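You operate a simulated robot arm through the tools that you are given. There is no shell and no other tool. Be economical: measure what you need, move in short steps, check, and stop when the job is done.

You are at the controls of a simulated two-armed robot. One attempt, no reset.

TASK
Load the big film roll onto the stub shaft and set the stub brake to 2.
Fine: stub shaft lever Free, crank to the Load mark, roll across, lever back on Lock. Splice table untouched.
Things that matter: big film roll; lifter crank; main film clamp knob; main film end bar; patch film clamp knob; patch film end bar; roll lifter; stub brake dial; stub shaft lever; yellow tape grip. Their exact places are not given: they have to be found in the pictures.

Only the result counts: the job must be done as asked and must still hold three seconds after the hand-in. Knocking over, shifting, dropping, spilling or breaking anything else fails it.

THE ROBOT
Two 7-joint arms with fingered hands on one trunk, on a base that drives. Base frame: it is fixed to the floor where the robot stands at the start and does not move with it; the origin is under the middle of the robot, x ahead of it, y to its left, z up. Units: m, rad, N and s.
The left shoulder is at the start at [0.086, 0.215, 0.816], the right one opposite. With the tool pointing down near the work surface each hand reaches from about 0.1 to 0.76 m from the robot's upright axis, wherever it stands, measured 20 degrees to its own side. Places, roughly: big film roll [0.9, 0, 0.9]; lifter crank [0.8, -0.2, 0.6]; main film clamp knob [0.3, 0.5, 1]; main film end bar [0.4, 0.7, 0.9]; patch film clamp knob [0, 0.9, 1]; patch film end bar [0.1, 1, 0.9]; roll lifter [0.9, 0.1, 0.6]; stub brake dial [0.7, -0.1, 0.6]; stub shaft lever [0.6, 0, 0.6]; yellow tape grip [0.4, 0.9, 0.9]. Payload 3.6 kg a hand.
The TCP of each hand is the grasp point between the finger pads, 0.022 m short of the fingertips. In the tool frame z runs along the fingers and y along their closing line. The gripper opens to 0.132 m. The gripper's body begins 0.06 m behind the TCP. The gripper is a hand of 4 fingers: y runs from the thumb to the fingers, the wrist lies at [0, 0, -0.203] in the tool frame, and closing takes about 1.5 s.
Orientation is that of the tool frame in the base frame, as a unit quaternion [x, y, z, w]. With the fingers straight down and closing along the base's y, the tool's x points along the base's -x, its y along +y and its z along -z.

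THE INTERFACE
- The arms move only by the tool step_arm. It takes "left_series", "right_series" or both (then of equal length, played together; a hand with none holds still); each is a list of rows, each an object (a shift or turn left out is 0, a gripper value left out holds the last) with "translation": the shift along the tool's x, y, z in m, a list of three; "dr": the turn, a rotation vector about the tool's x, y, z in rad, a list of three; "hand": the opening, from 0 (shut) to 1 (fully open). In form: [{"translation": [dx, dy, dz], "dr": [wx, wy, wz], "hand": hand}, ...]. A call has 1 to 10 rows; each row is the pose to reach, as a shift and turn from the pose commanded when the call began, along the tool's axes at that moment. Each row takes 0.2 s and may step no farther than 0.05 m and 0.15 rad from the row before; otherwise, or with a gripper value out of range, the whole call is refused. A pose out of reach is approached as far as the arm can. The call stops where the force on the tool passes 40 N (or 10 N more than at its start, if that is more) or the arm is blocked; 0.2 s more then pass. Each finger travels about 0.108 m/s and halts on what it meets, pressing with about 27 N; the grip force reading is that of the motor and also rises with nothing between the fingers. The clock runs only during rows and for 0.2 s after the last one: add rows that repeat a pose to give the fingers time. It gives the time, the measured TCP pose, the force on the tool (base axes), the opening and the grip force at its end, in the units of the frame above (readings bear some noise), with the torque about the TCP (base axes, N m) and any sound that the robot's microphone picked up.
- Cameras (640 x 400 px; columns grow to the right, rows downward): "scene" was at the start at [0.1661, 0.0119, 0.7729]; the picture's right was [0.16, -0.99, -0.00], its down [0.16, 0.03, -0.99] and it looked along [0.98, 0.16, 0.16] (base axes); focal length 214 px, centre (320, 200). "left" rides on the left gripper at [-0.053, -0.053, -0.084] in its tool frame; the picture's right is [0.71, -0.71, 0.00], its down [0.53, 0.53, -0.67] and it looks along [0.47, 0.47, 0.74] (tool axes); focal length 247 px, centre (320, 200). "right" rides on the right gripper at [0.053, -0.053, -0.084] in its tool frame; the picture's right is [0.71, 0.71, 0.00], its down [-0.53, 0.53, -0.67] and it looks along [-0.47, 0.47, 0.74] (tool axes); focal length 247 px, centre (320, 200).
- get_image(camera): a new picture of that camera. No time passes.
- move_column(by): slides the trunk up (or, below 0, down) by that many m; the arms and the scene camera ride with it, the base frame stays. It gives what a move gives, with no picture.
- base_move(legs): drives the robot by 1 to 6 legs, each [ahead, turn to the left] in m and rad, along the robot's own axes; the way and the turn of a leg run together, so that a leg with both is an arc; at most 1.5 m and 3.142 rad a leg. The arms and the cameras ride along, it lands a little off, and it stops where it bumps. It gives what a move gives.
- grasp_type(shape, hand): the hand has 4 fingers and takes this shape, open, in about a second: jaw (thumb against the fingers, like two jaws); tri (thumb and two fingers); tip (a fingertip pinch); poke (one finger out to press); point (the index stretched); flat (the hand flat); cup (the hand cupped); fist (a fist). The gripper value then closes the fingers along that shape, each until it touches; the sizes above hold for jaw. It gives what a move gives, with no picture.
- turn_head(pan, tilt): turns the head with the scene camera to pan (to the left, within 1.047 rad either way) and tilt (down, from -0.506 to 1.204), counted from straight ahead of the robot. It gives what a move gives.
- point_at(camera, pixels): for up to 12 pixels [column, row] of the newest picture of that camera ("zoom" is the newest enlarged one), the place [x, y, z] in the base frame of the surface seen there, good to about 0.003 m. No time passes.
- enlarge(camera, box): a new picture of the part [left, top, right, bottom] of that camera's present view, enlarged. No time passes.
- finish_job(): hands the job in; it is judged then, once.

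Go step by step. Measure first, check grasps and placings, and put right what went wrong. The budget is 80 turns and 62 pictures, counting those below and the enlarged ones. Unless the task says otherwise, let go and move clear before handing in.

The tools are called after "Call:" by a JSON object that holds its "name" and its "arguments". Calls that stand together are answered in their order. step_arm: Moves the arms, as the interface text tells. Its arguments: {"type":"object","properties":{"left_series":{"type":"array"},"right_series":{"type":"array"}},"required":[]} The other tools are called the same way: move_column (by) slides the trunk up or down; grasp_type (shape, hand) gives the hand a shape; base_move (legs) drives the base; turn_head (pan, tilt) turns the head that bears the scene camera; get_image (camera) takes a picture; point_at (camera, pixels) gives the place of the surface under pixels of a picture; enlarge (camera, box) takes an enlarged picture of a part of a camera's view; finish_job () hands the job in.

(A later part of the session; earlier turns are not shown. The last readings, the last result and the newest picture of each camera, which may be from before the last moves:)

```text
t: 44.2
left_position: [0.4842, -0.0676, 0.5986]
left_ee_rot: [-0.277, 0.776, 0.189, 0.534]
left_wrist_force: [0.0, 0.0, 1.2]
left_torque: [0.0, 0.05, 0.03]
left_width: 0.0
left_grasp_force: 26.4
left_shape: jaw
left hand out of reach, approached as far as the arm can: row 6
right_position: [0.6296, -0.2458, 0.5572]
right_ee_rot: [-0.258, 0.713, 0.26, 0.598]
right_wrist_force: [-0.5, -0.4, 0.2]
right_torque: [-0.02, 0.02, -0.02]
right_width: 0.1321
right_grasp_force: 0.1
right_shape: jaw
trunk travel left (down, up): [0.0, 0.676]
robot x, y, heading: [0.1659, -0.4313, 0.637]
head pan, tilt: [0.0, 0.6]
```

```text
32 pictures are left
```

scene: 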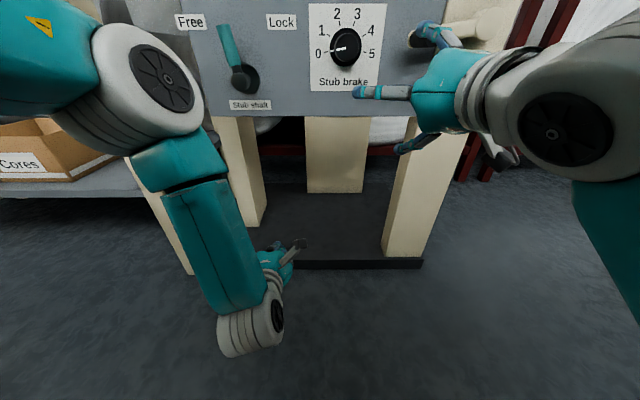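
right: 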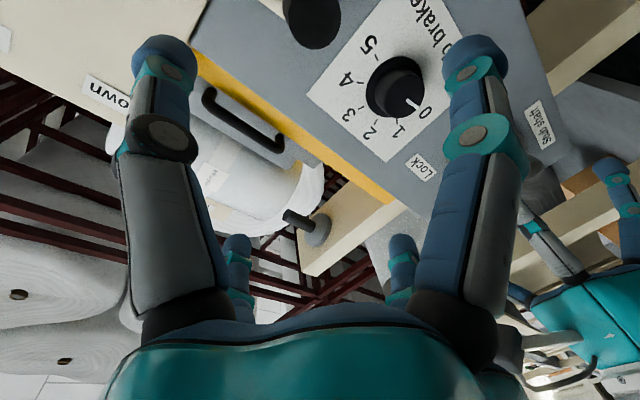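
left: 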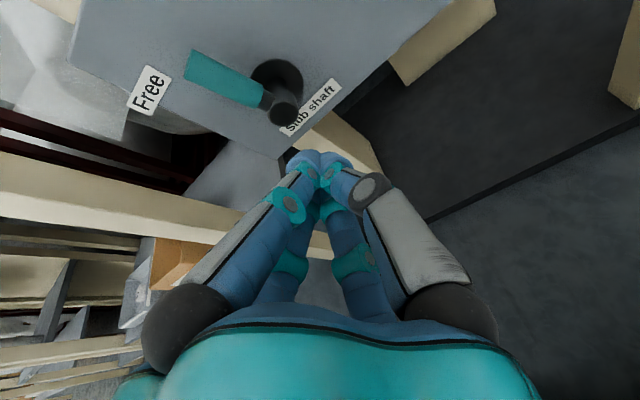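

The arm is folded too tightly; backing the base up ~0.13 m gives it room.

Call:
{"name": "base_move", "arguments": {"legs": [[-0.13, 0]]}}

```text
t: 45.5
left_position: [0.3792, -0.1444, 0.5957]
left_ee_rot: [-0.277, 0.776, 0.188, 0.534]
left_wrist_force: [-0.9, 0.0, -0.5]
left_torque: [0.03, -0.01, 0.01]
left_width: 0.0
left_grasp_force: 27.1
left_shape: jaw
right_position: [0.5247, -0.3224, 0.5559]
right_ee_rot: [-0.26, 0.713, 0.261, 0.597]
right_wrist_force: [-0.1, 0.1, -0.8]
right_torque: [-0.01, -0.03, 0.02]
right_width: 0.1319
right_grasp_force: 0.1
right_shape: jaw
trunk travel left (down, up): [0.0, 0.676]
robot x, y, heading: [0.0564, -0.5135, 0.639]
head pan, tilt: [0.0, 0.6]
```

Call:
{"name": "step_arm", "arguments": {"left_series": [{"translation": [-0.0194, 0.0, 0.036]}, {"translation": [-0.0388, 0.0, 0.0725]}, {"translation": [-0.0582, 0.0, 0.109]}, {"translation": [-0.0776, 0.0, 0.145]}, {"translation": [-0.097, 0.0, 0.181]}, {"translation": [-0.1164, 0.003, 0.2175]}, {"translation": [-0.1164, 0.016, 0.2175]}, {"translation": [-0.1164, 0.03, 0.2175]}, {"translation": [-0.1155, 0.045, 0.2175]}, {"translation": [-0.112, 0.06, 0.2185]}]}}

Call:
{"name": "get_image", "arguments": {"camera": "scene"}}

```text
t: 47.7
left_position: [0.534, 0.0519, 0.6262]
left_ee_rot: [-0.272, 0.777, 0.184, 0.538]
left_wrist_force: [7.7, -10.2, 4.8]
left_torque: [-0.08, -0.18, -0.34]
left_width: 0.0
left_grasp_force: 27.1
left_shape: jaw
right_position: [0.5256, -0.3239, 0.5558]
right_ee_rot: [-0.259, 0.713, 0.261, 0.597]
right_wrist_force: [-0.3, 0.4, -0.5]
right_torque: [0.02, 0.02, -0.03]
right_width: 0.132
right_grasp_force: 0.1
right_shape: jaw
trunk travel left (down, up): [0.0, 0.676]
robot x, y, heading: [0.055, -0.5111, 0.637]
head pan, tilt: [0.0, 0.6]
```

```text
31 pictures are left
```

scene: 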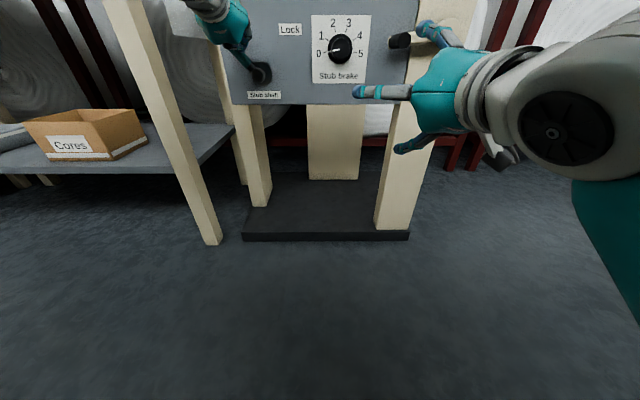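

Reach is now fine; pushing a bit further left and down with 10 N of resistance so far.

Call:
{"name": "step_arm", "arguments": {"left_series": [{"translation": [0.004, 0.008, 0.002]}, {"translation": [0.008, 0.016, 0.003]}]}}

Call:
{"name": "get_image", "arguments": {"camera": "left"}}

```text
t: 48.2
left_position: [0.5303, 0.0507, 0.6259]
left_ee_rot: [-0.266, 0.776, 0.176, 0.545]
left_wrist_force: [-4.8, -8.7, 7.0]
left_torque: [0.01, -0.05, 0.01]
left_width: 0.0002
left_grasp_force: 27.0
left_shape: jaw
right_position: [0.5256, -0.322, 0.5568]
right_ee_rot: [-0.258, 0.713, 0.26, 0.597]
right_wrist_force: [0.7, 0.9, 0.4]
right_torque: [0.0, -0.02, -0.01]
right_width: 0.1319
right_grasp_force: 0.1
right_shape: jaw
trunk travel left (down, up): [0.0, 0.676]
robot x, y, heading: [0.0574, -0.5148, 0.642]
head pan, tilt: [0.0, 0.6]
stopped in row 2 (left hand): the force on the tool passed its limit at 43 N (the readings are from after the stop); the commanded pose is now the measured one
```

```text
30 pictures are left
```

left: 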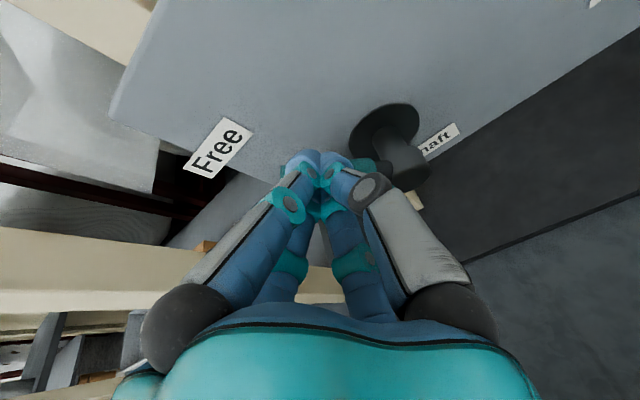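

Resistance jumped to 43 N: an end stop. Withdrawing the left hand to verify, and tilting the head up a bit.

Call:
{"name": "step_arm", "arguments": {"left_series": [{"translation": [-0.01, -0.008, -0.03]}, {"translation": [0.0, -0.01, -0.075]}, {"translation": [0.02, -0.01, -0.12]}]}}

Call:
{"name": "turn_head", "arguments": {"pan": 0.0, "tilt": 0.3}}

Call:
{"name": "get_image", "arguments": {"camera": "scene"}}

```text
t: 49.0
left_position: [0.4401, -0.0266, 0.6458]
left_ee_rot: [-0.268, 0.776, 0.177, 0.543]
left_wrist_force: [0.0, 0.0, -0.3]
left_torque: [0.02, -0.01, 0.0]
left_width: 0.0001
left_grasp_force: 26.7
left_shape: jaw
right_position: [0.5251, -0.3226, 0.5569]
right_ee_rot: [-0.259, 0.713, 0.261, 0.597]
right_wrist_force: [0.2, -0.3, -0.3]
right_torque: [0.0, -0.01, 0.0]
right_width: 0.1321
right_grasp_force: 0.1
right_shape: jaw
trunk travel left (down, up): [0.0, 0.676]
robot x, y, heading: [0.0578, -0.5098, 0.641]
head pan, tilt: [0.0, 0.6]
```

```text
t: 49.8
left_position: [0.4401, -0.0257, 0.6455]
left_ee_rot: [-0.267, 0.776, 0.177, 0.543]
left_wrist_force: [0.1, 0.5, 0.1]
left_torque: [0.01, -0.03, 0.01]
left_width: 0.0001
left_grasp_force: 27.0
left_shape: jaw
right_position: [0.5244, -0.3228, 0.5571]
right_ee_rot: [-0.259, 0.714, 0.26, 0.597]
right_wrist_force: [-0.3, 0.0, -0.4]
right_torque: [-0.01, -0.01, -0.02]
right_width: 0.132
right_grasp_force: 0.0
right_shape: jaw
trunk travel left (down, up): [0.0, 0.676]
robot x, y, heading: [0.0535, -0.5112, 0.64]
head pan, tilt: [0.0, 0.3]
```

```text
29 pictures are left
```

scene: 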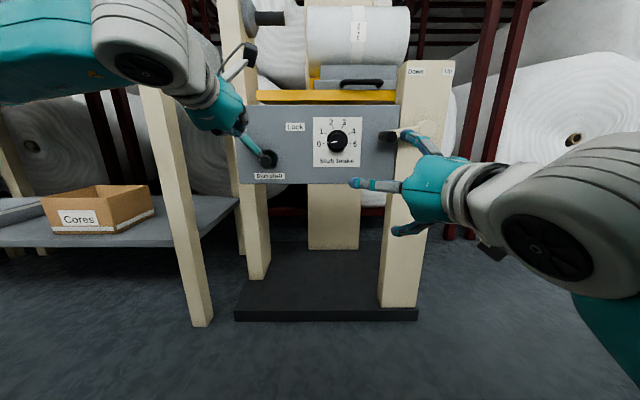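

Lever is at Free (≈45° left). Now the crank: measuring it in an enlarged view and the right camera.

Call:
{"name": "enlarge", "arguments": {"camera": "scene", "box": [360, 100, 460, 180]}}

Call:
{"name": "get_image", "arguments": {"camera": "right"}}

```text
5.00 times, centred on (410, 140) of scene
```

zoom: 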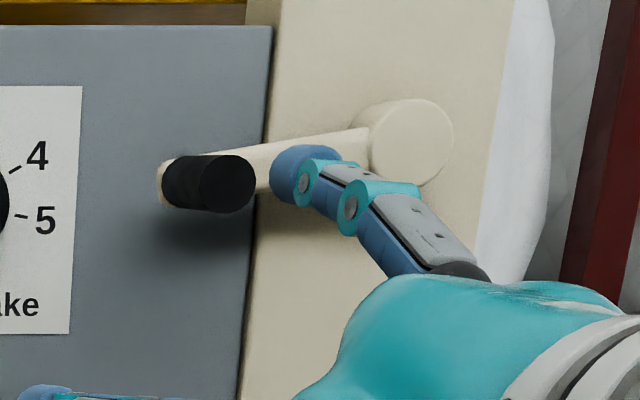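

```text
27 pictures are left
```

right: 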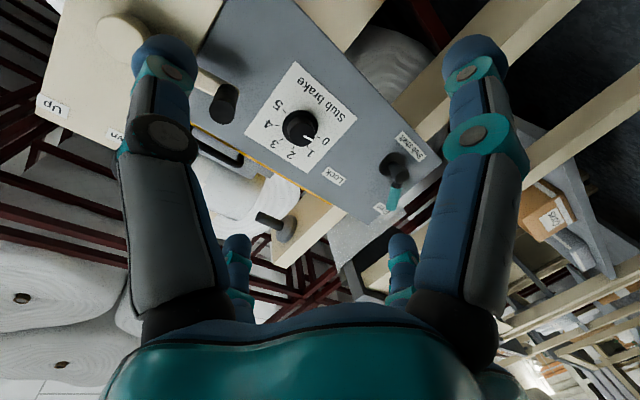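

Call:
{"name": "point_at", "arguments": {"camera": "zoom", "pixels": [[228, 183], [180, 183], [190, 160], [190, 208], [163, 170], [330, 150], [412, 140], [370, 140]]}}

Call:
{"name": "point_at", "arguments": {"camera": "right", "pixels": [[223, 105], [230, 92], [305, 128], [125, 35]]}}

```text
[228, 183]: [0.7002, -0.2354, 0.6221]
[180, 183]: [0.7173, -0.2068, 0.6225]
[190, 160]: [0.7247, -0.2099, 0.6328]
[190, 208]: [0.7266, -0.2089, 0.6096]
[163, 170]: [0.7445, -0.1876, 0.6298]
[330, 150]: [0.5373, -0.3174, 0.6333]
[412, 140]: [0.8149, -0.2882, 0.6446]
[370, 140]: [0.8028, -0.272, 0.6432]
```

```text
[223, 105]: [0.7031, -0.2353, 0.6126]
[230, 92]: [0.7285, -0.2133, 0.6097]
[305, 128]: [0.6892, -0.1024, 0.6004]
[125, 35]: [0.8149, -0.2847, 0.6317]
```

Handle axis at l≈-0.608,z≈0.621, d 0.42–0.47; hub l≈-0.72,z≈0.642 (radius ≈0.113). Lining the right hand up in front of the handle, straight and square.

Call:
{"name": "step_arm", "arguments": {"right_series": [{"translation": [-0.022, -0.0115, 0.032], "dr": [0.029, -0.038, -0.015]}, {"translation": [-0.044, -0.023, 0.064], "dr": [0.058, -0.077, -0.031]}, {"translation": [-0.066, -0.0345, 0.096], "dr": [0.086, -0.116, -0.046]}, {"translation": [-0.0878, -0.0459, 0.1275], "dr": [0.115, -0.154, -0.062]}]}}

Call:
{"name": "get_image", "arguments": {"camera": "right"}}

```text
t: 50.8
left_position: [0.441, -0.0284, 0.6454]
left_ee_rot: [-0.267, 0.776, 0.176, 0.543]
left_wrist_force: [1.1, -1.0, -1.0]
left_torque: [0.02, 0.0, 0.0]
left_width: 0.0
left_grasp_force: 26.9
left_shape: jaw
right_position: [0.6614, -0.2626, 0.6203]
right_ee_rot: [-0.225, 0.671, 0.219, 0.672]
right_wrist_force: [-0.2, 0.3, -1.2]
right_torque: [0.02, -0.02, 0.02]
right_width: 0.1319
right_grasp_force: 0.0
right_shape: jaw
trunk travel left (down, up): [0.0, 0.676]
robot x, y, heading: [0.0577, -0.5106, 0.635]
head pan, tilt: [0.0, 0.3]
```

```text
26 pictures are left
```

right: 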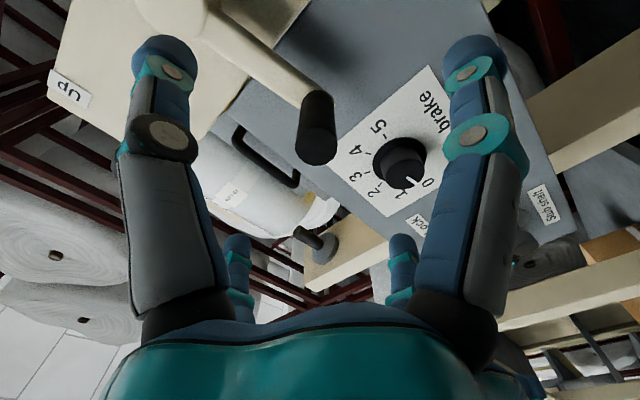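

Well aligned. Forward 0.072 and close.

Call:
{"name": "step_arm", "arguments": {"right_series": [{"translation": [0, -0.001, 0.036]}, {"translation": [0, -0.001, 0.072]}, {"translation": [0, -0.001, 0.072], "hand": 0.0}, {"translation": [0, -0.001, 0.072], "hand": 0.0}, {"translation": [0, -0.001, 0.072], "hand": 0.0}, {"translation": [0, -0.001, 0.072], "hand": 0.0}, {"translation": [0, -0.001, 0.072], "hand": 0.0}, {"translation": [0, -0.001, 0.072], "hand": 0.0}, {"translation": [0, -0.001, 0.072], "hand": 0.0}]}}

Call:
{"name": "get_image", "arguments": {"camera": "right"}}

```text
t: 52.8
left_position: [0.4411, -0.027, 0.6442]
left_ee_rot: [-0.267, 0.776, 0.177, 0.543]
left_wrist_force: [0.7, -0.2, -0.4]
left_torque: [0.03, 0.0, 0.0]
left_width: 0.0
left_grasp_force: 27.0
left_shape: jaw
right_position: [0.7192, -0.2205, 0.6185]
right_ee_rot: [-0.225, 0.672, 0.22, 0.671]
right_wrist_force: [6.8, 4.6, -1.7]
right_torque: [-0.02, -0.02, -0.04]
right_width: 0.0203
right_grasp_force: 27.1
right_shape: jaw
trunk travel left (down, up): [0.0, 0.676]
robot x, y, heading: [0.0574, -0.5122, 0.639]
head pan, tilt: [0.0, 0.3]
```

```text
25 pictures are left
```

right: 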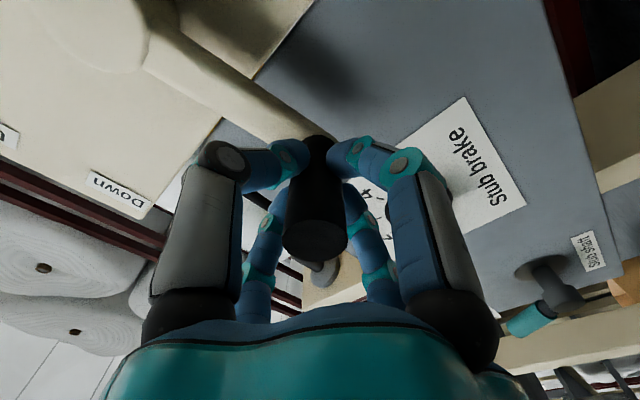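

The handle is chucked. I'll slacken slightly and crank clockwise (towards Up) along the arc with fixed hand orientation.

Call:
{"name": "step_arm", "arguments": {"right_series": [{"translation": [-0.0283, 0.0024, 0], "hand": 0.18}, {"translation": [-0.0563, -0.0023, 0]}, {"translation": [-0.0823, -0.0138, 0]}, {"translation": [-0.1046, -0.0314, 0]}, {"translation": [-0.1219, -0.054, 0]}, {"translation": [-0.1331, -0.0801, 0]}, {"translation": [-0.1375, -0.1082, 0]}, {"translation": [-0.1347, -0.1365, 0]}, {"translation": [-0.1251, -0.1632, 0]}, {"translation": [-0.1091, -0.1868, 0]}]}}

Call:
{"name": "get_image", "arguments": {"camera": "scene"}}

```text
t: 55.0
left_position: [0.4408, -0.028, 0.6441]
left_ee_rot: [-0.268, 0.776, 0.177, 0.543]
left_wrist_force: [-0.2, 0.5, 0.1]
left_torque: [-0.02, -0.01, -0.05]
left_width: 0.0
left_grasp_force: 27.0
left_shape: jaw
right_position: [0.8307, -0.3697, 0.7312]
right_ee_rot: [-0.225, 0.671, 0.22, 0.671]
right_wrist_force: [-0.3, -0.1, 0.0]
right_torque: [0.0, 0.0, -0.01]
right_width: 0.0239
right_grasp_force: 0.1
right_shape: jaw
trunk travel left (down, up): [0.0, 0.676]
robot x, y, heading: [0.0583, -0.5145, 0.638]
head pan, tilt: [0.0, 0.3]
```

```text
24 pictures are left
```

scene: 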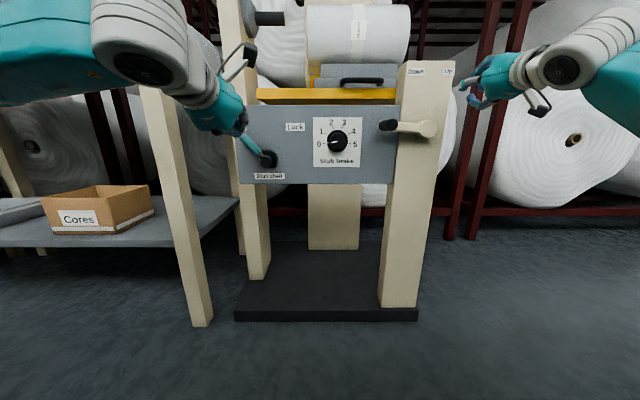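

The slack grip slipped off; the crank turned only a little (handle now at (386,126)). Back out, and re-measure the handle.

Call:
{"name": "enlarge", "arguments": {"camera": "scene", "box": [360, 90, 460, 150]}}

Call:
{"name": "step_arm", "arguments": {"right_series": [{"translation": [0, 0, -0.04], "hand": 1}, {"translation": [0, 0, -0.08]}, {"translation": [0.01, 0.04, -0.08]}, {"translation": [0.03, 0.08, -0.08]}, {"translation": [0.05, 0.12, -0.08]}, {"translation": [0.06, 0.16, -0.08]}, {"translation": [0.07, 0.187, -0.08]}]}}

```text
6.40 times, centred on (410, 120) of scene
```

zoom: 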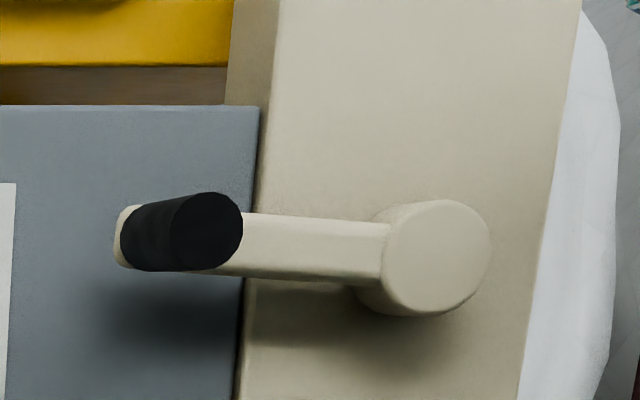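

```text
t: 56.6
left_position: [0.4402, -0.028, 0.6451]
left_ee_rot: [-0.268, 0.776, 0.178, 0.543]
left_wrist_force: [-0.2, 0.4, 0.0]
left_torque: [0.0, 0.0, -0.02]
left_width: 0.0
left_grasp_force: 27.2
left_shape: jaw
right_position: [0.6547, -0.2675, 0.6591]
right_ee_rot: [-0.225, 0.671, 0.22, 0.671]
right_wrist_force: [-0.4, -0.3, 0.1]
right_torque: [0.0, 0.02, 0.0]
right_width: 0.1321
right_grasp_force: 0.0
right_shape: jaw
trunk travel left (down, up): [0.0, 0.676]
robot x, y, heading: [0.0542, -0.5122, 0.642]
head pan, tilt: [0.0, 0.3]
```

Call:
{"name": "point_at", "arguments": {"camera": "zoom", "pixels": [[208, 230], [155, 235], [175, 200], [170, 268], [440, 258], [330, 250]]}}

```text
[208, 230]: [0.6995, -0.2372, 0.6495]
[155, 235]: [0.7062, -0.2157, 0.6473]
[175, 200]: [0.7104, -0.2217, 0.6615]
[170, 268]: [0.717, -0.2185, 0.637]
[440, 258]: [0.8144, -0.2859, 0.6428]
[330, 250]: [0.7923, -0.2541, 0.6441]
```

Handle now at l≈-0.608,z≈0.649 (so direction Up = clockwise plausible). Re-grip firmly.

Call:
{"name": "step_arm", "arguments": {"right_series": [{"translation": [0.01, -0.001, 0.04]}, {"translation": [0.01, -0.001, 0.083]}, {"translation": [0.01, -0.001, 0.083], "hand": 0}, {"translation": [0.01, -0.001, 0.083], "hand": 0}, {"translation": [0.01, -0.001, 0.083], "hand": 0}, {"translation": [0.01, -0.001, 0.083], "hand": 0}, {"translation": [0.01, -0.001, 0.083], "hand": 0}, {"translation": [0.01, -0.001, 0.083], "hand": 0}, {"translation": [0.01, -0.001, 0.083], "hand": 0}]}}

```text
t: 58.6
left_position: [0.4398, -0.0274, 0.6449]
left_ee_rot: [-0.267, 0.776, 0.177, 0.543]
left_wrist_force: [0.2, 0.1, 0.3]
left_torque: [0.02, -0.01, 0.0]
left_width: 0.0001
left_grasp_force: 27.2
left_shape: jaw
right_position: [0.7222, -0.2191, 0.6482]
right_ee_rot: [-0.224, 0.672, 0.219, 0.671]
right_wrist_force: [6.9, 3.0, -1.0]
right_torque: [-0.05, 0.0, 0.01]
right_width: 0.0188
right_grasp_force: 26.9
right_shape: jaw
trunk travel left (down, up): [0.0, 0.676]
robot x, y, heading: [0.0569, -0.5091, 0.639]
head pan, tilt: [0.0, 0.3]
```

Call:
{"name": "step_arm", "arguments": {"right_series": [{"translation": [-0.0217, -0.0033, 0], "hand": 0}, {"translation": [-0.0423, -0.0109, 0]}, {"translation": [-0.0611, -0.0223, 0]}, {"translation": [-0.0771, -0.0373, 0]}, {"translation": [-0.0899, -0.0552, 0]}, {"translation": [-0.0989, -0.0752, 0]}, {"translation": [-0.1037, -0.0966, 0]}, {"translation": [-0.1042, -0.1186, 0]}, {"translation": [-0.1002, -0.1402, 0]}, {"translation": [-0.0921, -0.1606, 0]}]}}

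Call:
{"name": "get_image", "arguments": {"camera": "scene"}}

```text
t: 60.6
left_position: [0.4392, -0.0266, 0.6461]
left_ee_rot: [-0.268, 0.775, 0.178, 0.544]
left_wrist_force: [-0.5, 0.7, 0.4]
left_torque: [0.0, -0.04, 0.02]
left_width: 0.0
left_grasp_force: 26.6
left_shape: jaw
right_position: [0.796, -0.3235, 0.7681]
right_ee_rot: [-0.223, 0.658, 0.224, 0.684]
right_wrist_force: [0.6, 0.5, 10.9]
right_torque: [0.16, 0.06, -0.01]
right_width: 0.0154
right_grasp_force: 26.7
right_shape: jaw
trunk travel left (down, up): [0.0, 0.676]
robot x, y, heading: [0.0548, -0.5095, 0.641]
head pan, tilt: [0.0, 0.3]
stopped in row 9 (right hand): the force on the tool passed its limit at 41 N (the readings are from after the stop); the commanded pose is now the measured one
```

```text
22 pictures are left
```

scene: 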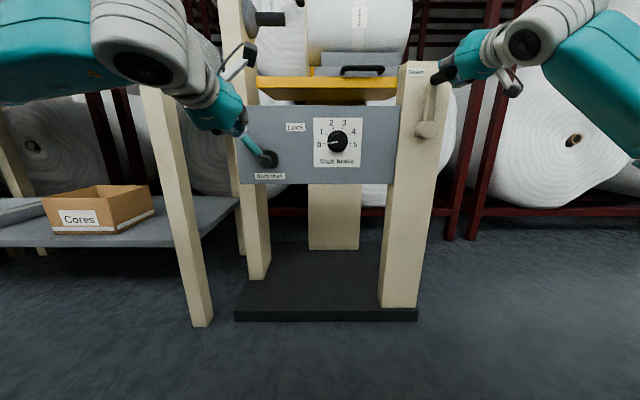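

The crank is at 12 o'clock and the lifter rose. Tilting the head up to read the pointer against Load.

Call:
{"name": "turn_head", "arguments": {"pan": -0.15, "tilt": 0.0}}

Call:
{"name": "get_image", "arguments": {"camera": "scene"}}

```text
t: 61.4
left_position: [0.4396, -0.0277, 0.6458]
left_ee_rot: [-0.268, 0.775, 0.178, 0.544]
left_wrist_force: [-0.1, 0.0, -0.3]
left_torque: [0.0, 0.01, -0.01]
left_width: 0.0
left_grasp_force: 27.0
left_shape: jaw
right_position: [0.7967, -0.3254, 0.7674]
right_ee_rot: [-0.222, 0.659, 0.223, 0.683]
right_wrist_force: [2.4, 1.2, 19.6]
right_torque: [0.32, 0.09, -0.04]
right_width: 0.0149
right_grasp_force: 26.5
right_shape: jaw
trunk travel left (down, up): [0.0, 0.676]
robot x, y, heading: [0.0568, -0.5092, 0.641]
head pan, tilt: [-0.15, 0.0]
```

```text
21 pictures are left
```

scene: 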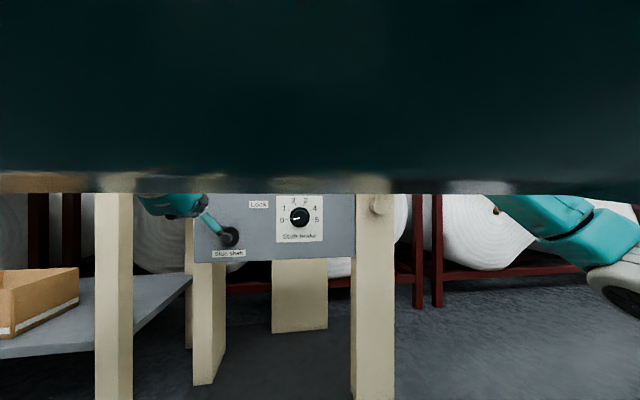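

Torso blocks the view there. Restoring head tilt to 0.25 and continuing the clockwise arc to 3 o'clock.

Call:
{"name": "step_arm", "arguments": {"right_series": [{"translation": [0.0211, -0.0189, 0], "hand": 0}, {"translation": [0.0307, -0.0387, 0]}, {"translation": [0.044, -0.0563, 0]}, {"translation": [0.0605, -0.0707, 0]}, {"translation": [0.0795, -0.0817, 0]}, {"translation": [0.1003, -0.0886, 0]}, {"translation": [0.1221, -0.0913, 0]}]}}

Call:
{"name": "turn_head", "arguments": {"pan": -0.05, "tilt": 0.24}}

Call:
{"name": "get_image", "arguments": {"camera": "scene"}}

```text
t: 61.7
left_position: [0.4394, -0.0269, 0.6454]
left_ee_rot: [-0.268, 0.776, 0.178, 0.543]
left_wrist_force: [-0.4, -0.7, -0.4]
left_torque: [0.0, 0.01, -0.01]
left_width: 0.0001
left_grasp_force: 27.1
left_shape: jaw
right_position: [0.7966, -0.3277, 0.77]
right_ee_rot: [-0.223, 0.649, 0.234, 0.689]
right_wrist_force: [-0.9, 4.5, 12.3]
right_torque: [0.21, 0.13, -0.03]
right_width: 0.015
right_grasp_force: 26.4
right_shape: jaw
trunk travel left (down, up): [0.0, 0.676]
robot x, y, heading: [0.0577, -0.5125, 0.636]
head pan, tilt: [-0.15, 0.0]
stopped in row 1 (right hand): the force on the tool passed its limit at 48 N (the readings are from after the stop); the commanded pose is now the measured one
```

```text
t: 62.5
left_position: [0.4387, -0.0273, 0.6466]
left_ee_rot: [-0.268, 0.775, 0.178, 0.544]
left_wrist_force: [0.6, 0.2, 0.2]
left_torque: [-0.01, 0.0, 0.0]
left_width: 0.0003
left_grasp_force: 27.1
left_shape: jaw
right_position: [0.7973, -0.3289, 0.7697]
right_ee_rot: [-0.222, 0.65, 0.232, 0.689]
right_wrist_force: [1.3, 1.3, 20.6]
right_torque: [0.33, 0.14, -0.08]
right_width: 0.0146
right_grasp_force: 27.4
right_shape: jaw
trunk travel left (down, up): [0.0, 0.676]
robot x, y, heading: [0.0596, -0.514, 0.641]
head pan, tilt: [-0.051, 0.241]
```

```text
20 pictures are left
```

scene: 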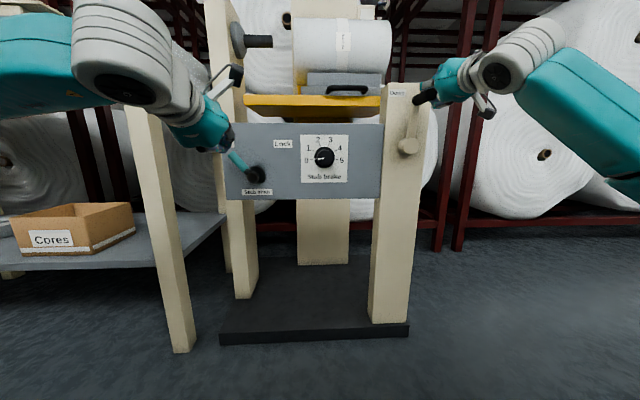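

The handle has been squeezed towards the lower gap of the fingers (up force 20 N). Look closely, then re-grip.

Call:
{"name": "get_image", "arguments": {"camera": "right"}}

Call:
{"name": "point_at", "arguments": {"camera": "scene", "pixels": [[348, 93], [348, 87], [300, 102], [340, 40], [265, 41], [408, 146], [426, 97]]}}

```text
19 pictures are left
```

right: 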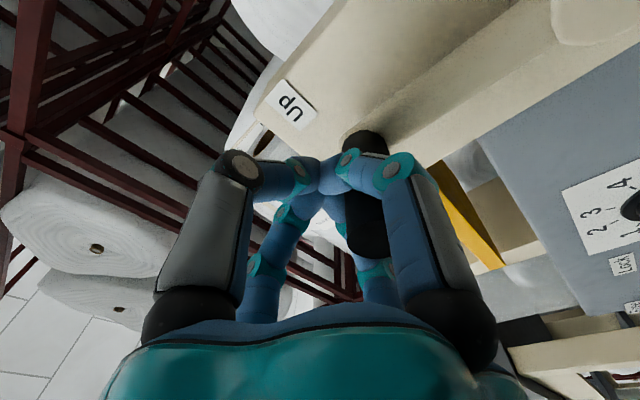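

```text
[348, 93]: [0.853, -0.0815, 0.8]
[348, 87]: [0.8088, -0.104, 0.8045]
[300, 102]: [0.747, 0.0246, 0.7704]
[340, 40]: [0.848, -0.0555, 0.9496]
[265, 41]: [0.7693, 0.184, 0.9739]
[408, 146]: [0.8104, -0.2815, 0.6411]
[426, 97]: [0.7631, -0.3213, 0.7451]
```

The handle has slipped out between two fingers (it's ~0.027 left and 0.02 below the TCP; crank near 12 o'clock, lifter up ~0.032 of ~0.069). Backing off, opening, re-centering.

Call:
{"name": "step_arm", "arguments": {"right_series": [{"translation": [0, 0, -0.04], "hand": 0}, {"translation": [0, 0, -0.078]}, {"translation": [0.01, 0.014, -0.078], "dr": [0, 0.028, 0], "hand": 1}, {"translation": [0.019, 0.027, -0.078], "dr": [0, 0.056, 0]}, {"translation": [0.019, 0.027, -0.078], "dr": [0, 0.056, 0]}, {"translation": [0.019, 0.027, -0.078], "dr": [0, 0.056, 0]}]}}

Call:
{"name": "get_image", "arguments": {"camera": "right"}}

```text
t: 63.9
left_position: [0.4403, -0.0281, 0.6453]
left_ee_rot: [-0.268, 0.776, 0.178, 0.543]
left_wrist_force: [-0.1, -0.8, -0.3]
left_torque: [-0.01, 0.01, 0.01]
left_width: 0.0
left_grasp_force: 27.0
left_shape: jaw
right_position: [0.7215, -0.354, 0.7419]
right_ee_rot: [-0.229, 0.672, 0.225, 0.668]
right_wrist_force: [0.2, 0.5, -0.1]
right_torque: [0.01, -0.01, 0.0]
right_width: 0.1318
right_grasp_force: 0.2
right_shape: jaw
trunk travel left (down, up): [0.0, 0.676]
robot x, y, heading: [0.0563, -0.5129, 0.641]
head pan, tilt: [-0.051, 0.241]
```

```text
18 pictures are left
```

right: 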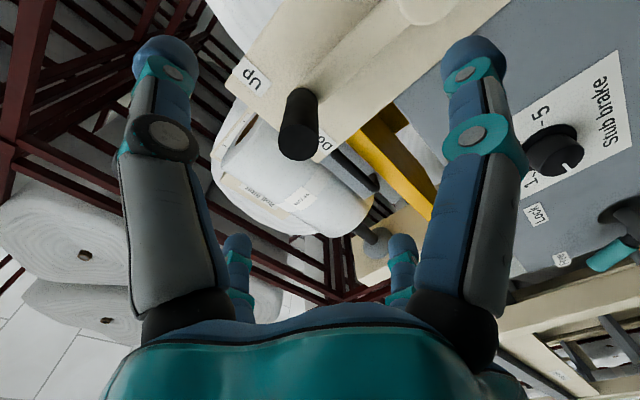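

Call:
{"name": "point_at", "arguments": {"camera": "right", "pixels": [[297, 142], [300, 105], [290, 120], [420, 8]]}}

```text
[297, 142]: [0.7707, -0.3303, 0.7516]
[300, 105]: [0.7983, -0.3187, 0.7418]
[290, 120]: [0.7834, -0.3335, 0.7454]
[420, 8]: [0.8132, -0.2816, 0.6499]
```

Handle front at l≈-0.726, z≈0.751. Centering, advancing, and closing.

Call:
{"name": "step_arm", "arguments": {"right_series": [{"translation": [-0.009, -0.009, 0.04]}, {"translation": [-0.009, -0.009, 0.081]}, {"translation": [-0.009, -0.009, 0.081], "hand": 0}, {"translation": [-0.009, -0.009, 0.081], "hand": 0}, {"translation": [-0.009, -0.009, 0.081], "hand": 0}, {"translation": [-0.009, -0.009, 0.081], "hand": 0}, {"translation": [-0.009, -0.009, 0.081], "hand": 0}, {"translation": [-0.009, -0.009, 0.081], "hand": 0}, {"translation": [-0.009, -0.009, 0.081], "hand": 0}]}}

```text
t: 65.9
left_position: [0.4404, -0.029, 0.647]
left_ee_rot: [-0.268, 0.776, 0.178, 0.542]
left_wrist_force: [0.0, -0.1, -0.6]
left_torque: [0.03, 0.0, 0.0]
left_width: 0.0
left_grasp_force: 26.9
left_shape: jaw
right_position: [0.7918, -0.3117, 0.7496]
right_ee_rot: [-0.23, 0.671, 0.226, 0.667]
right_wrist_force: [6.1, 4.6, 0.6]
right_torque: [0.03, -0.03, 0.01]
right_width: 0.0208
right_grasp_force: 26.8
right_shape: jaw
trunk travel left (down, up): [0.0, 0.676]
robot x, y, heading: [0.06, -0.5147, 0.644]
head pan, tilt: [-0.051, 0.241]
```

Firm chuck (0.0208). Cranking on clockwise while rolling the hand with the crank.

Call:
{"name": "step_arm", "arguments": {"right_series": [{"translation": [0.0021, -0.0152, 0], "dr": [0, 0, 0.14], "hand": 0}, {"translation": [0.0063, -0.03, 0], "dr": [0, 0, 0.28]}, {"translation": [0.0126, -0.0441, 0], "dr": [0, 0, 0.42]}, {"translation": [0.0208, -0.0571, 0], "dr": [0, 0, 0.56]}, {"translation": [0.0307, -0.0689, 0], "dr": [0, 0, 0.7]}, {"translation": [0.0422, -0.0792, 0], "dr": [0, 0, 0.84]}, {"translation": [0.0549, -0.0878, 0], "dr": [0, 0, 0.98]}, {"translation": [0.0687, -0.0946, 0], "dr": [0, 0, 1.12]}, {"translation": [0.0834, -0.0992, 0], "dr": [0, 0, 1.26]}]}}

Call:
{"name": "get_image", "arguments": {"camera": "scene"}}

```text
t: 67.9
left_position: [0.4397, -0.0269, 0.6459]
left_ee_rot: [-0.268, 0.776, 0.177, 0.543]
left_wrist_force: [-0.1, 1.0, 0.0]
left_torque: [-0.02, -0.01, -0.01]
left_width: 0.0
left_grasp_force: 26.5
left_shape: jaw
right_position: [0.8526, -0.3932, 0.6684]
right_ee_rot: [0.211, 0.677, 0.575, 0.408]
right_wrist_force: [7.7, 5.2, 12.7]
right_torque: [0.18, -0.19, -0.02]
right_width: 0.0199
right_grasp_force: 27.0
right_shape: jaw
trunk travel left (down, up): [0.0, 0.676]
robot x, y, heading: [0.0579, -0.51, 0.641]
head pan, tilt: [-0.051, 0.241]
```

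```text
17 pictures are left
```

scene: 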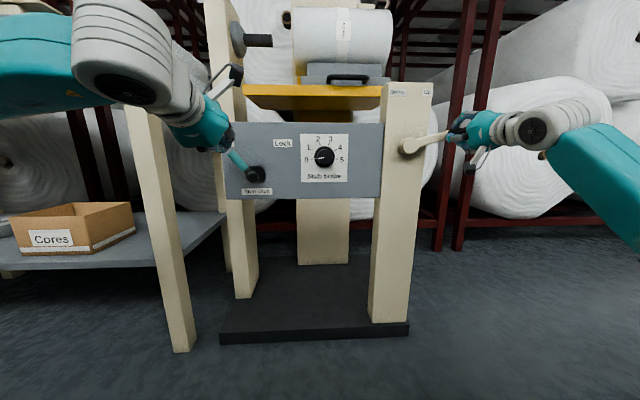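

Smooth: crank near 3 o'clock. Measuring the sled height and the shaft/roll alignment.

Call:
{"name": "point_at", "arguments": {"camera": "scene", "pixels": [[348, 77], [340, 78], [356, 77], [265, 41], [260, 36], [260, 46], [345, 25], [300, 84], [345, 9], [345, 55]]}}

```text
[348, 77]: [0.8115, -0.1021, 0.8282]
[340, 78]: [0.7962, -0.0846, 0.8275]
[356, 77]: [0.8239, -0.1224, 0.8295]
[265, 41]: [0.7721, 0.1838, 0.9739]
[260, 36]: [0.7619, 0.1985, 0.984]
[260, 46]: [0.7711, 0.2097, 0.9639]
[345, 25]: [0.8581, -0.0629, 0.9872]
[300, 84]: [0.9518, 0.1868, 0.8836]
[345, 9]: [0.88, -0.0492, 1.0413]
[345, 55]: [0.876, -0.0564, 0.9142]
```

Rise so far ≈0.0565 of ≈0.069 (≈0.018 m/rad). Turning another 0.66 rad.

Call:
{"name": "step_arm", "arguments": {"right_series": [{"translation": [0.0021, -0.0144, 0], "dr": [0, 0, 0.132]}, {"translation": [0.0061, -0.0283, 0], "dr": [0, 0, 0.264]}, {"translation": [0.0118, -0.0416, 0], "dr": [0, 0, 0.396]}, {"translation": [0.0193, -0.0541, 0], "dr": [0, 0, 0.528]}, {"translation": [0.0284, -0.0654, 0], "dr": [0, 0, 0.66]}]}}

Call:
{"name": "get_image", "arguments": {"camera": "scene"}}

Call:
{"name": "point_at", "arguments": {"camera": "scene", "pixels": [[348, 74], [340, 74], [356, 73], [348, 72], [345, 55], [285, 18]]}}

```text
t: 69.1
left_position: [0.4419, -0.0269, 0.6459]
left_ee_rot: [-0.268, 0.776, 0.179, 0.543]
left_wrist_force: [-0.2, 0.4, -0.3]
left_torque: [0.0, 0.03, -0.02]
left_width: 0.0003
left_grasp_force: 26.9
left_shape: jaw
right_position: [0.8479, -0.3871, 0.5943]
right_ee_rot: [0.421, 0.574, 0.675, 0.197]
right_wrist_force: [24.5, 1.2, 7.2]
right_torque: [0.17, -0.09, -0.29]
right_width: 0.0196
right_grasp_force: 27.3
right_shape: jaw
trunk travel left (down, up): [0.0, 0.676]
robot x, y, heading: [0.0588, -0.5091, 0.642]
head pan, tilt: [-0.051, 0.241]
```

```text
16 pictures are left
```

scene: 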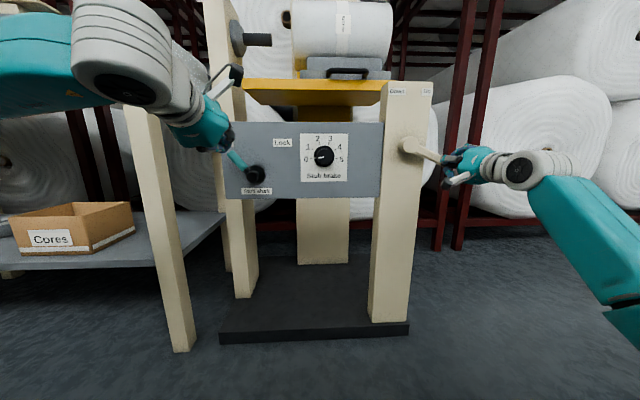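

```text
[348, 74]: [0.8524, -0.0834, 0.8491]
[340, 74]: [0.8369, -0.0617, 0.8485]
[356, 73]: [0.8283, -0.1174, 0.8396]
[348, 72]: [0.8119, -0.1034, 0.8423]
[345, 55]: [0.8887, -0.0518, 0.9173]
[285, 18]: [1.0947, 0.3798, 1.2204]
```

Sled handle now at z≈0.841, i.e. ~0.07 up. Releasing the crank, backing out and unrolling the hand.

Call:
{"name": "step_arm", "arguments": {"right_series": [{"hand": 1}, {"hand": 1}, {"hand": 1}, {"translation": [0, 0, -0.05]}, {"translation": [0, 0, -0.1], "dr": [0, 0, -0.14]}, {"translation": [0, 0, -0.12], "dr": [0, 0, -0.28]}, {"translation": [0, 0, -0.12], "dr": [0, 0, -0.42]}, {"translation": [0, 0, -0.12], "dr": [0, 0, -0.56]}, {"translation": [0, 0, -0.12], "dr": [0, 0, -0.7]}, {"translation": [0, 0, -0.12], "dr": [0, 0, -0.84]}]}}

Call:
{"name": "move_column", "arguments": {"by": 0.3}}

Call:
{"name": "enlarge", "arguments": {"camera": "scene", "box": [210, 0, 450, 150]}}

```text
t: 71.3
left_position: [0.44, -0.0275, 0.6457]
left_ee_rot: [-0.268, 0.776, 0.178, 0.543]
left_wrist_force: [-1.1, 0.1, 0.7]
left_torque: [0.01, 0.0, -0.03]
left_width: 0.0
left_grasp_force: 27.3
left_shape: jaw
right_position: [0.751, -0.459, 0.5953]
right_ee_rot: [0.147, 0.694, 0.537, 0.457]
right_wrist_force: [0.7, -0.2, -0.5]
right_torque: [0.04, 0.01, 0.0]
right_width: 0.1321
right_grasp_force: 0.2
right_shape: jaw
trunk travel left (down, up): [0.0, 0.676]
robot x, y, heading: [0.0553, -0.514, 0.635]
head pan, tilt: [-0.051, 0.241]
```

```text
t: 74.3
left_position: [0.4403, -0.0266, 0.9464]
left_ee_rot: [-0.268, 0.776, 0.177, 0.543]
left_wrist_force: [0.8, -0.3, -0.8]
left_torque: [0.01, -0.01, 0.0]
left_width: 0.0
left_grasp_force: 27.0
left_shape: jaw
right_position: [0.7514, -0.4596, 0.8963]
right_ee_rot: [0.149, 0.694, 0.537, 0.456]
right_wrist_force: [0.0, 0.0, -0.5]
right_torque: [0.01, 0.0, -0.02]
right_width: 0.132
right_grasp_force: 0.1
right_shape: jaw
trunk travel left (down, up): [-0.3, 0.376]
robot x, y, heading: [0.0593, -0.5085, 0.64]
head pan, tilt: [-0.051, 0.241]
```

```text
2.67 times, centred on (330, 75) of scene
```

zoom: 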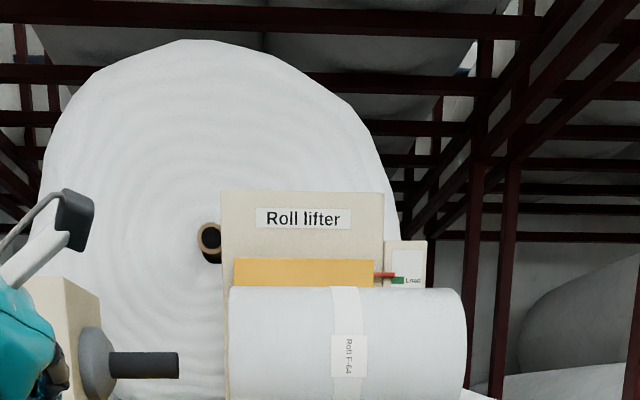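

Pointer (384,274) is very near the green Load mark (398,280); zooming precisely.

Call:
{"name": "enlarge", "arguments": {"camera": "scene", "box": [344, 88, 376, 112]}}

Call:
{"name": "point_at", "arguments": {"camera": "zoom", "pixels": [[250, 165], [200, 165], [300, 230], [300, 200], [310, 160], [320, 280]]}}

```text
16.00 times, centred on (360, 100) of scene
```

zoom: 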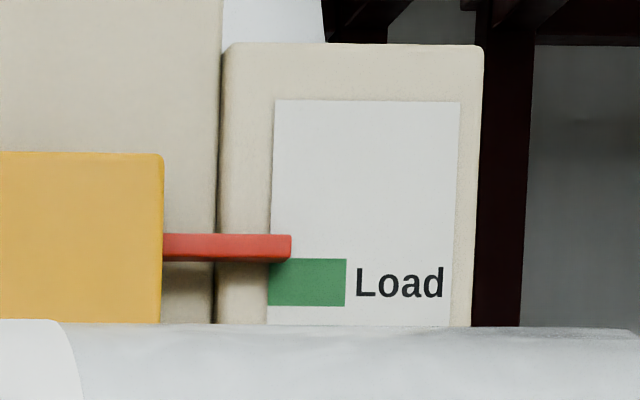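

```text
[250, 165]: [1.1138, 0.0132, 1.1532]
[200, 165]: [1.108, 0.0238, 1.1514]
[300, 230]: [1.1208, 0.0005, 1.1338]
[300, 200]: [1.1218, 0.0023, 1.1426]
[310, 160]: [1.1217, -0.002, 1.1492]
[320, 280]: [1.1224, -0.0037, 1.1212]
```

The pointer sits ~0.008 above the green centre (y 248 vs 282). I'll go back to the crank and turn it back ~0.4 rad.

Call:
{"name": "move_column", "arguments": {"by": -0.3}}

Call:
{"name": "step_arm", "arguments": {"right_series": [{"translation": [0, 0, 0.04]}, {"translation": [0, 0, 0.08]}, {"translation": [0, 0, 0.117]}, {"translation": [0, 0, 0.117], "hand": 0}, {"translation": [0, 0, 0.117], "hand": 0}, {"translation": [0, 0, 0.117], "hand": 0}, {"translation": [0, 0, 0.117], "hand": 0}, {"translation": [0, 0, 0.117], "hand": 0}, {"translation": [0, 0, 0.117], "hand": 0}, {"translation": [0, 0, 0.117], "hand": 0}]}}

```text
t: 77.3
left_position: [0.4393, -0.0275, 0.6464]
left_ee_rot: [-0.268, 0.776, 0.177, 0.543]
left_wrist_force: [-0.9, 0.2, -0.6]
left_torque: [0.01, -0.04, 0.03]
left_width: 0.0001
left_grasp_force: 26.6
left_shape: jaw
right_position: [0.7522, -0.4589, 0.5971]
right_ee_rot: [0.149, 0.694, 0.536, 0.457]
right_wrist_force: [0.7, 0.7, 0.8]
right_torque: [0.0, 0.01, 0.01]
right_width: 0.132
right_grasp_force: 0.1
right_shape: jaw
trunk travel left (down, up): [0.0, 0.676]
robot x, y, heading: [0.0566, -0.5118, 0.637]
head pan, tilt: [-0.051, 0.241]
```

```text
t: 79.5
left_position: [0.4405, -0.0266, 0.6468]
left_ee_rot: [-0.269, 0.776, 0.178, 0.542]
left_wrist_force: [-0.3, 0.4, -0.2]
left_torque: [-0.01, -0.02, 0.01]
left_width: 0.0
left_grasp_force: 26.9
left_shape: jaw
right_position: [0.8431, -0.3856, 0.5961]
right_ee_rot: [0.149, 0.694, 0.537, 0.456]
right_wrist_force: [4.3, 10.1, 2.2]
right_torque: [0.03, 0.02, 0.07]
right_width: 0.0233
right_grasp_force: 26.5
right_shape: jaw
trunk travel left (down, up): [0.0, 0.676]
robot x, y, heading: [0.0585, -0.5108, 0.639]
head pan, tilt: [-0.051, 0.241]
```

Handle regripped (0.023). Turning back 0.4 rad, then release and back out.

Call:
{"name": "step_arm", "arguments": {"right_series": [{"translation": [-0.0113, 0.0093, 0], "dr": [0, 0, -0.133], "hand": 0}, {"translation": [-0.0213, 0.02, 0], "dr": [0, 0, -0.267]}, {"translation": [-0.0298, 0.032, 0], "dr": [0, 0, -0.4]}, {"translation": [-0.0298, 0.032, 0], "dr": [0, 0, -0.4]}]}}

Call:
{"name": "step_arm", "arguments": {"right_series": [{"hand": 1}, {"hand": 1}, {"hand": 1}, {"translation": [0, 0, -0.05]}, {"translation": [0, 0, -0.1], "dr": [0, 0, -0.13]}, {"translation": [0, 0, -0.117], "dr": [0, 0, -0.26]}]}}

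Call:
{"name": "move_column", "arguments": {"by": 0.3}}

Call:
{"name": "enlarge", "arguments": {"camera": "scene", "box": [344, 88, 376, 112]}}

```text
t: 80.5
left_position: [0.4398, -0.0268, 0.6447]
left_ee_rot: [-0.269, 0.775, 0.178, 0.543]
left_wrist_force: [-0.3, -0.5, -1.6]
left_torque: [0.0, 0.03, 0.02]
left_width: 0.0
left_grasp_force: 26.8
left_shape: jaw
right_position: [0.8501, -0.3935, 0.6382]
right_ee_rot: [0.005, 0.711, 0.436, 0.552]
right_wrist_force: [-9.8, 13.6, -10.3]
right_torque: [-0.09, 0.26, 0.19]
right_width: 0.0233
right_grasp_force: 27.0
right_shape: jaw
trunk travel left (down, up): [0.0, 0.676]
robot x, y, heading: [0.0537, -0.5142, 0.638]
head pan, tilt: [-0.051, 0.241]
```

```text
t: 81.9
left_position: [0.441, -0.0274, 0.6463]
left_ee_rot: [-0.268, 0.776, 0.178, 0.543]
left_wrist_force: [0.7, 0.3, 0.7]
left_torque: [0.0, 0.01, 0.01]
left_width: 0.0001
left_grasp_force: 27.2
left_shape: jaw
right_position: [0.7581, -0.4673, 0.6393]
right_ee_rot: [-0.084, 0.705, 0.36, 0.606]
right_wrist_force: [0.1, 0.1, 0.1]
right_torque: [0.02, -0.03, -0.04]
right_width: 0.1317
right_grasp_force: 0.0
right_shape: jaw
trunk travel left (down, up): [0.0, 0.676]
robot x, y, heading: [0.0583, -0.5098, 0.641]
head pan, tilt: [-0.051, 0.241]
```

```text
t: 84.9
left_position: [0.4405, -0.0274, 0.9459]
left_ee_rot: [-0.267, 0.777, 0.177, 0.543]
left_wrist_force: [0.0, -0.9, -0.9]
left_torque: [0.0, 0.0, -0.03]
left_width: 0.0003
left_grasp_force: 27.6
left_shape: jaw
right_position: [0.759, -0.4674, 0.9388]
right_ee_rot: [-0.084, 0.705, 0.359, 0.606]
right_wrist_force: [0.5, -1.1, -0.6]
right_torque: [-0.02, 0.01, -0.01]
right_width: 0.1322
right_grasp_force: 0.0
right_shape: jaw
trunk travel left (down, up): [-0.3, 0.376]
robot x, y, heading: [0.0566, -0.5111, 0.64]
head pan, tilt: [-0.051, 0.241]
```

```text
16.00 times, centred on (360, 100) of scene
```

zoom: 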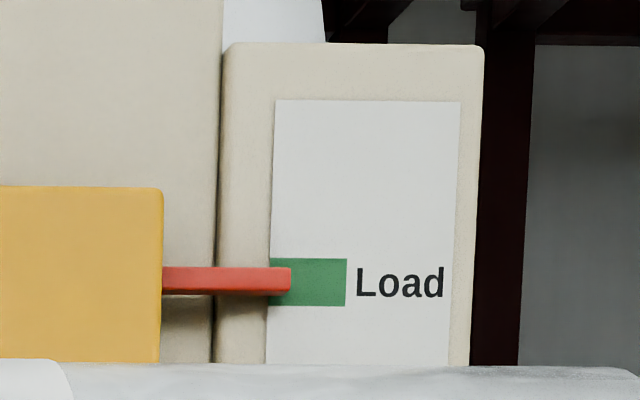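

Pointer is right on Load. Now drive forward 0.12 so the right hand can reach the sled's right end, and look.

Call:
{"name": "base_move", "arguments": {"legs": [[0.12, 0]]}}

Call:
{"name": "turn_head", "arguments": {"pan": -0.1, "tilt": 0.4}}

Call:
{"name": "get_image", "arguments": {"camera": "scene"}}

```text
t: 86.1
left_position: [0.5377, 0.0457, 0.9451]
left_ee_rot: [-0.268, 0.776, 0.177, 0.543]
left_wrist_force: [1.0, -0.1, -0.8]
left_torque: [-0.02, -0.02, -0.01]
left_width: 0.0
left_grasp_force: 26.6
left_shape: jaw
right_position: [0.8568, -0.3956, 0.9396]
right_ee_rot: [-0.085, 0.705, 0.358, 0.606]
right_wrist_force: [-0.3, -0.1, -0.7]
right_torque: [0.0, 0.0, -0.01]
right_width: 0.1319
right_grasp_force: 0.0
right_shape: jaw
trunk travel left (down, up): [-0.3, 0.376]
robot x, y, heading: [0.1527, -0.4366, 0.644]
head pan, tilt: [-0.051, 0.241]
```

```text
t: 86.8
left_position: [0.5378, 0.0455, 0.9469]
left_ee_rot: [-0.268, 0.775, 0.178, 0.543]
left_wrist_force: [-0.6, -0.4, 0.2]
left_torque: [0.02, 0.02, 0.01]
left_width: 0.0
left_grasp_force: 27.1
left_shape: jaw
right_position: [0.8562, -0.395, 0.9391]
right_ee_rot: [-0.086, 0.704, 0.36, 0.606]
right_wrist_force: [0.4, -0.1, -0.2]
right_torque: [0.03, 0.0, -0.01]
right_width: 0.1318
right_grasp_force: 0.0
right_shape: jaw
trunk travel left (down, up): [-0.3, 0.376]
robot x, y, heading: [0.1544, -0.4355, 0.636]
head pan, tilt: [-0.099, 0.4]
```

```text
12 pictures are left
```

scene: 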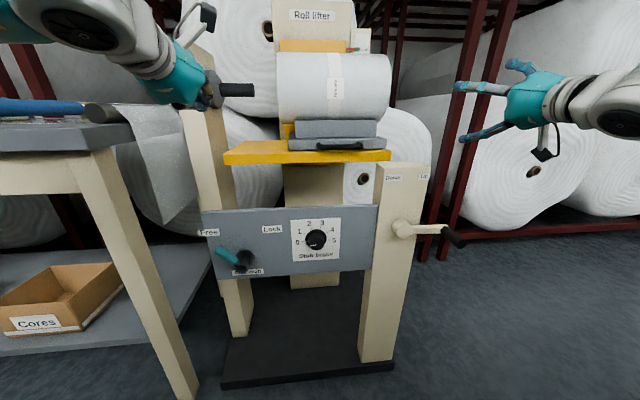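

Call:
{"name": "point_at", "arguments": {"camera": "scene", "pixels": [[384, 143], [375, 130], [389, 85], [388, 65], [282, 90], [245, 90], [340, 148], [385, 155], [415, 165], [335, 55], [335, 110], [250, 87]]}}

```text
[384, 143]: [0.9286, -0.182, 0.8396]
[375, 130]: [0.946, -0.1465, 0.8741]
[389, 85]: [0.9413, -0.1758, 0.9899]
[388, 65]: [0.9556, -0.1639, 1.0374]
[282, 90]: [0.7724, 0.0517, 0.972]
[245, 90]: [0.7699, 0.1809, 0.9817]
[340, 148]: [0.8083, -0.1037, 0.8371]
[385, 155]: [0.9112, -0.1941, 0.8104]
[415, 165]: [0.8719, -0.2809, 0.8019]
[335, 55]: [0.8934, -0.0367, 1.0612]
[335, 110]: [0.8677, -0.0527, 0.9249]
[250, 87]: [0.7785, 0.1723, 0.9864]
```

Sled/roll right ends at l≈-0.703; shaft axis and roll axis both ≈0.977 high. I'll unroll and close the right hand, then bring it, pitched down, to the right of the sled end.

Call:
{"name": "step_arm", "arguments": {"right_series": [{"translation": [0.01, 0.023, 0], "dr": [0, 0, -0.14], "hand": 0}, {"translation": [0.02, 0.046, 0], "dr": [0, 0, -0.28]}, {"translation": [0.03, 0.069, 0], "dr": [0, 0, -0.415]}, {"translation": [0.03, 0.069, 0], "dr": [0, 0, -0.415]}, {"translation": [0.03, 0.069, 0], "dr": [0, 0, -0.415]}]}}

Call:
{"name": "step_arm", "arguments": {"right_series": [{"translation": [0, 0, 0.04], "dr": [0, 0.148, 0]}, {"translation": [0, 0, 0.08], "dr": [0, 0.296, 0]}, {"translation": [0, 0, 0.12], "dr": [0, 0.444, 0]}, {"translation": [0, 0, 0.16], "dr": [0, 0.59, 0]}, {"translation": [0, 0, 0.2], "dr": [0, 0.59, 0]}, {"translation": [0, 0, 0.227], "dr": [0, 0.59, 0]}]}}

Call:
{"name": "get_image", "arguments": {"camera": "right"}}

```text
t: 88.0
left_position: [0.5377, 0.046, 0.9467]
left_ee_rot: [-0.268, 0.775, 0.179, 0.543]
left_wrist_force: [0.4, -0.2, -0.2]
left_torque: [-0.01, 0.01, -0.03]
left_width: 0.0
left_grasp_force: 26.6
left_shape: jaw
right_position: [0.8105, -0.3344, 0.94]
right_ee_rot: [-0.229, 0.671, 0.227, 0.667]
right_wrist_force: [-0.3, 0.2, 0.4]
right_torque: [0.0, 0.01, -0.01]
right_width: 0.0
right_grasp_force: 26.9
right_shape: jaw
trunk travel left (down, up): [-0.3, 0.376]
robot x, y, heading: [0.1497, -0.4378, 0.637]
head pan, tilt: [-0.099, 0.4]
```

```text
t: 89.4
left_position: [0.537, 0.0454, 0.9458]
left_ee_rot: [-0.268, 0.776, 0.177, 0.543]
left_wrist_force: [0.6, 0.5, 0.3]
left_torque: [0.05, 0.03, 0.02]
left_width: 0.0
left_grasp_force: 26.8
left_shape: jaw
right_position: [0.9908, -0.1961, 0.9379]
right_ee_rot: [-0.285, 0.837, 0.151, 0.443]
right_wrist_force: [0.4, 0.2, -0.2]
right_torque: [0.02, 0.01, -0.03]
right_width: 0.0
right_grasp_force: 26.7
right_shape: jaw
trunk travel left (down, up): [-0.3, 0.376]
robot x, y, heading: [0.1531, -0.4409, 0.636]
head pan, tilt: [-0.099, 0.4]
```

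```text
11 pictures are left
```

right: 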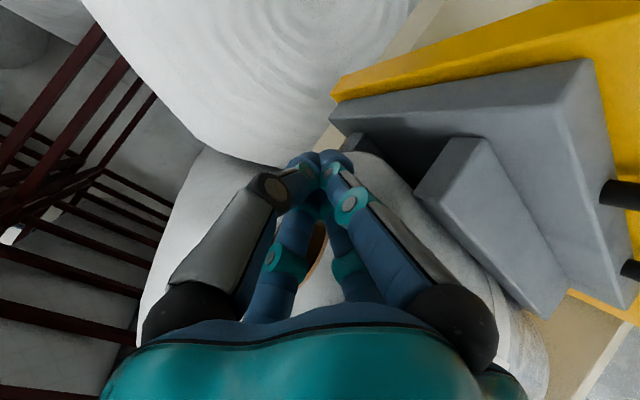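

Call:
{"name": "point_at", "arguments": {"camera": "right", "pixels": [[450, 110], [450, 125], [570, 85], [345, 120], [455, 170], [500, 60], [400, 200]]}}

```text
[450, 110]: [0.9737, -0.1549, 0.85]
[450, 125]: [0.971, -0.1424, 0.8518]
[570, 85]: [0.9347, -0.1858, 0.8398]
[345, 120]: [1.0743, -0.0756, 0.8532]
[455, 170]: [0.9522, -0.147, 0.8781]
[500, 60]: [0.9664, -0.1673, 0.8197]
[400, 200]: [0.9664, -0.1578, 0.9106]
```

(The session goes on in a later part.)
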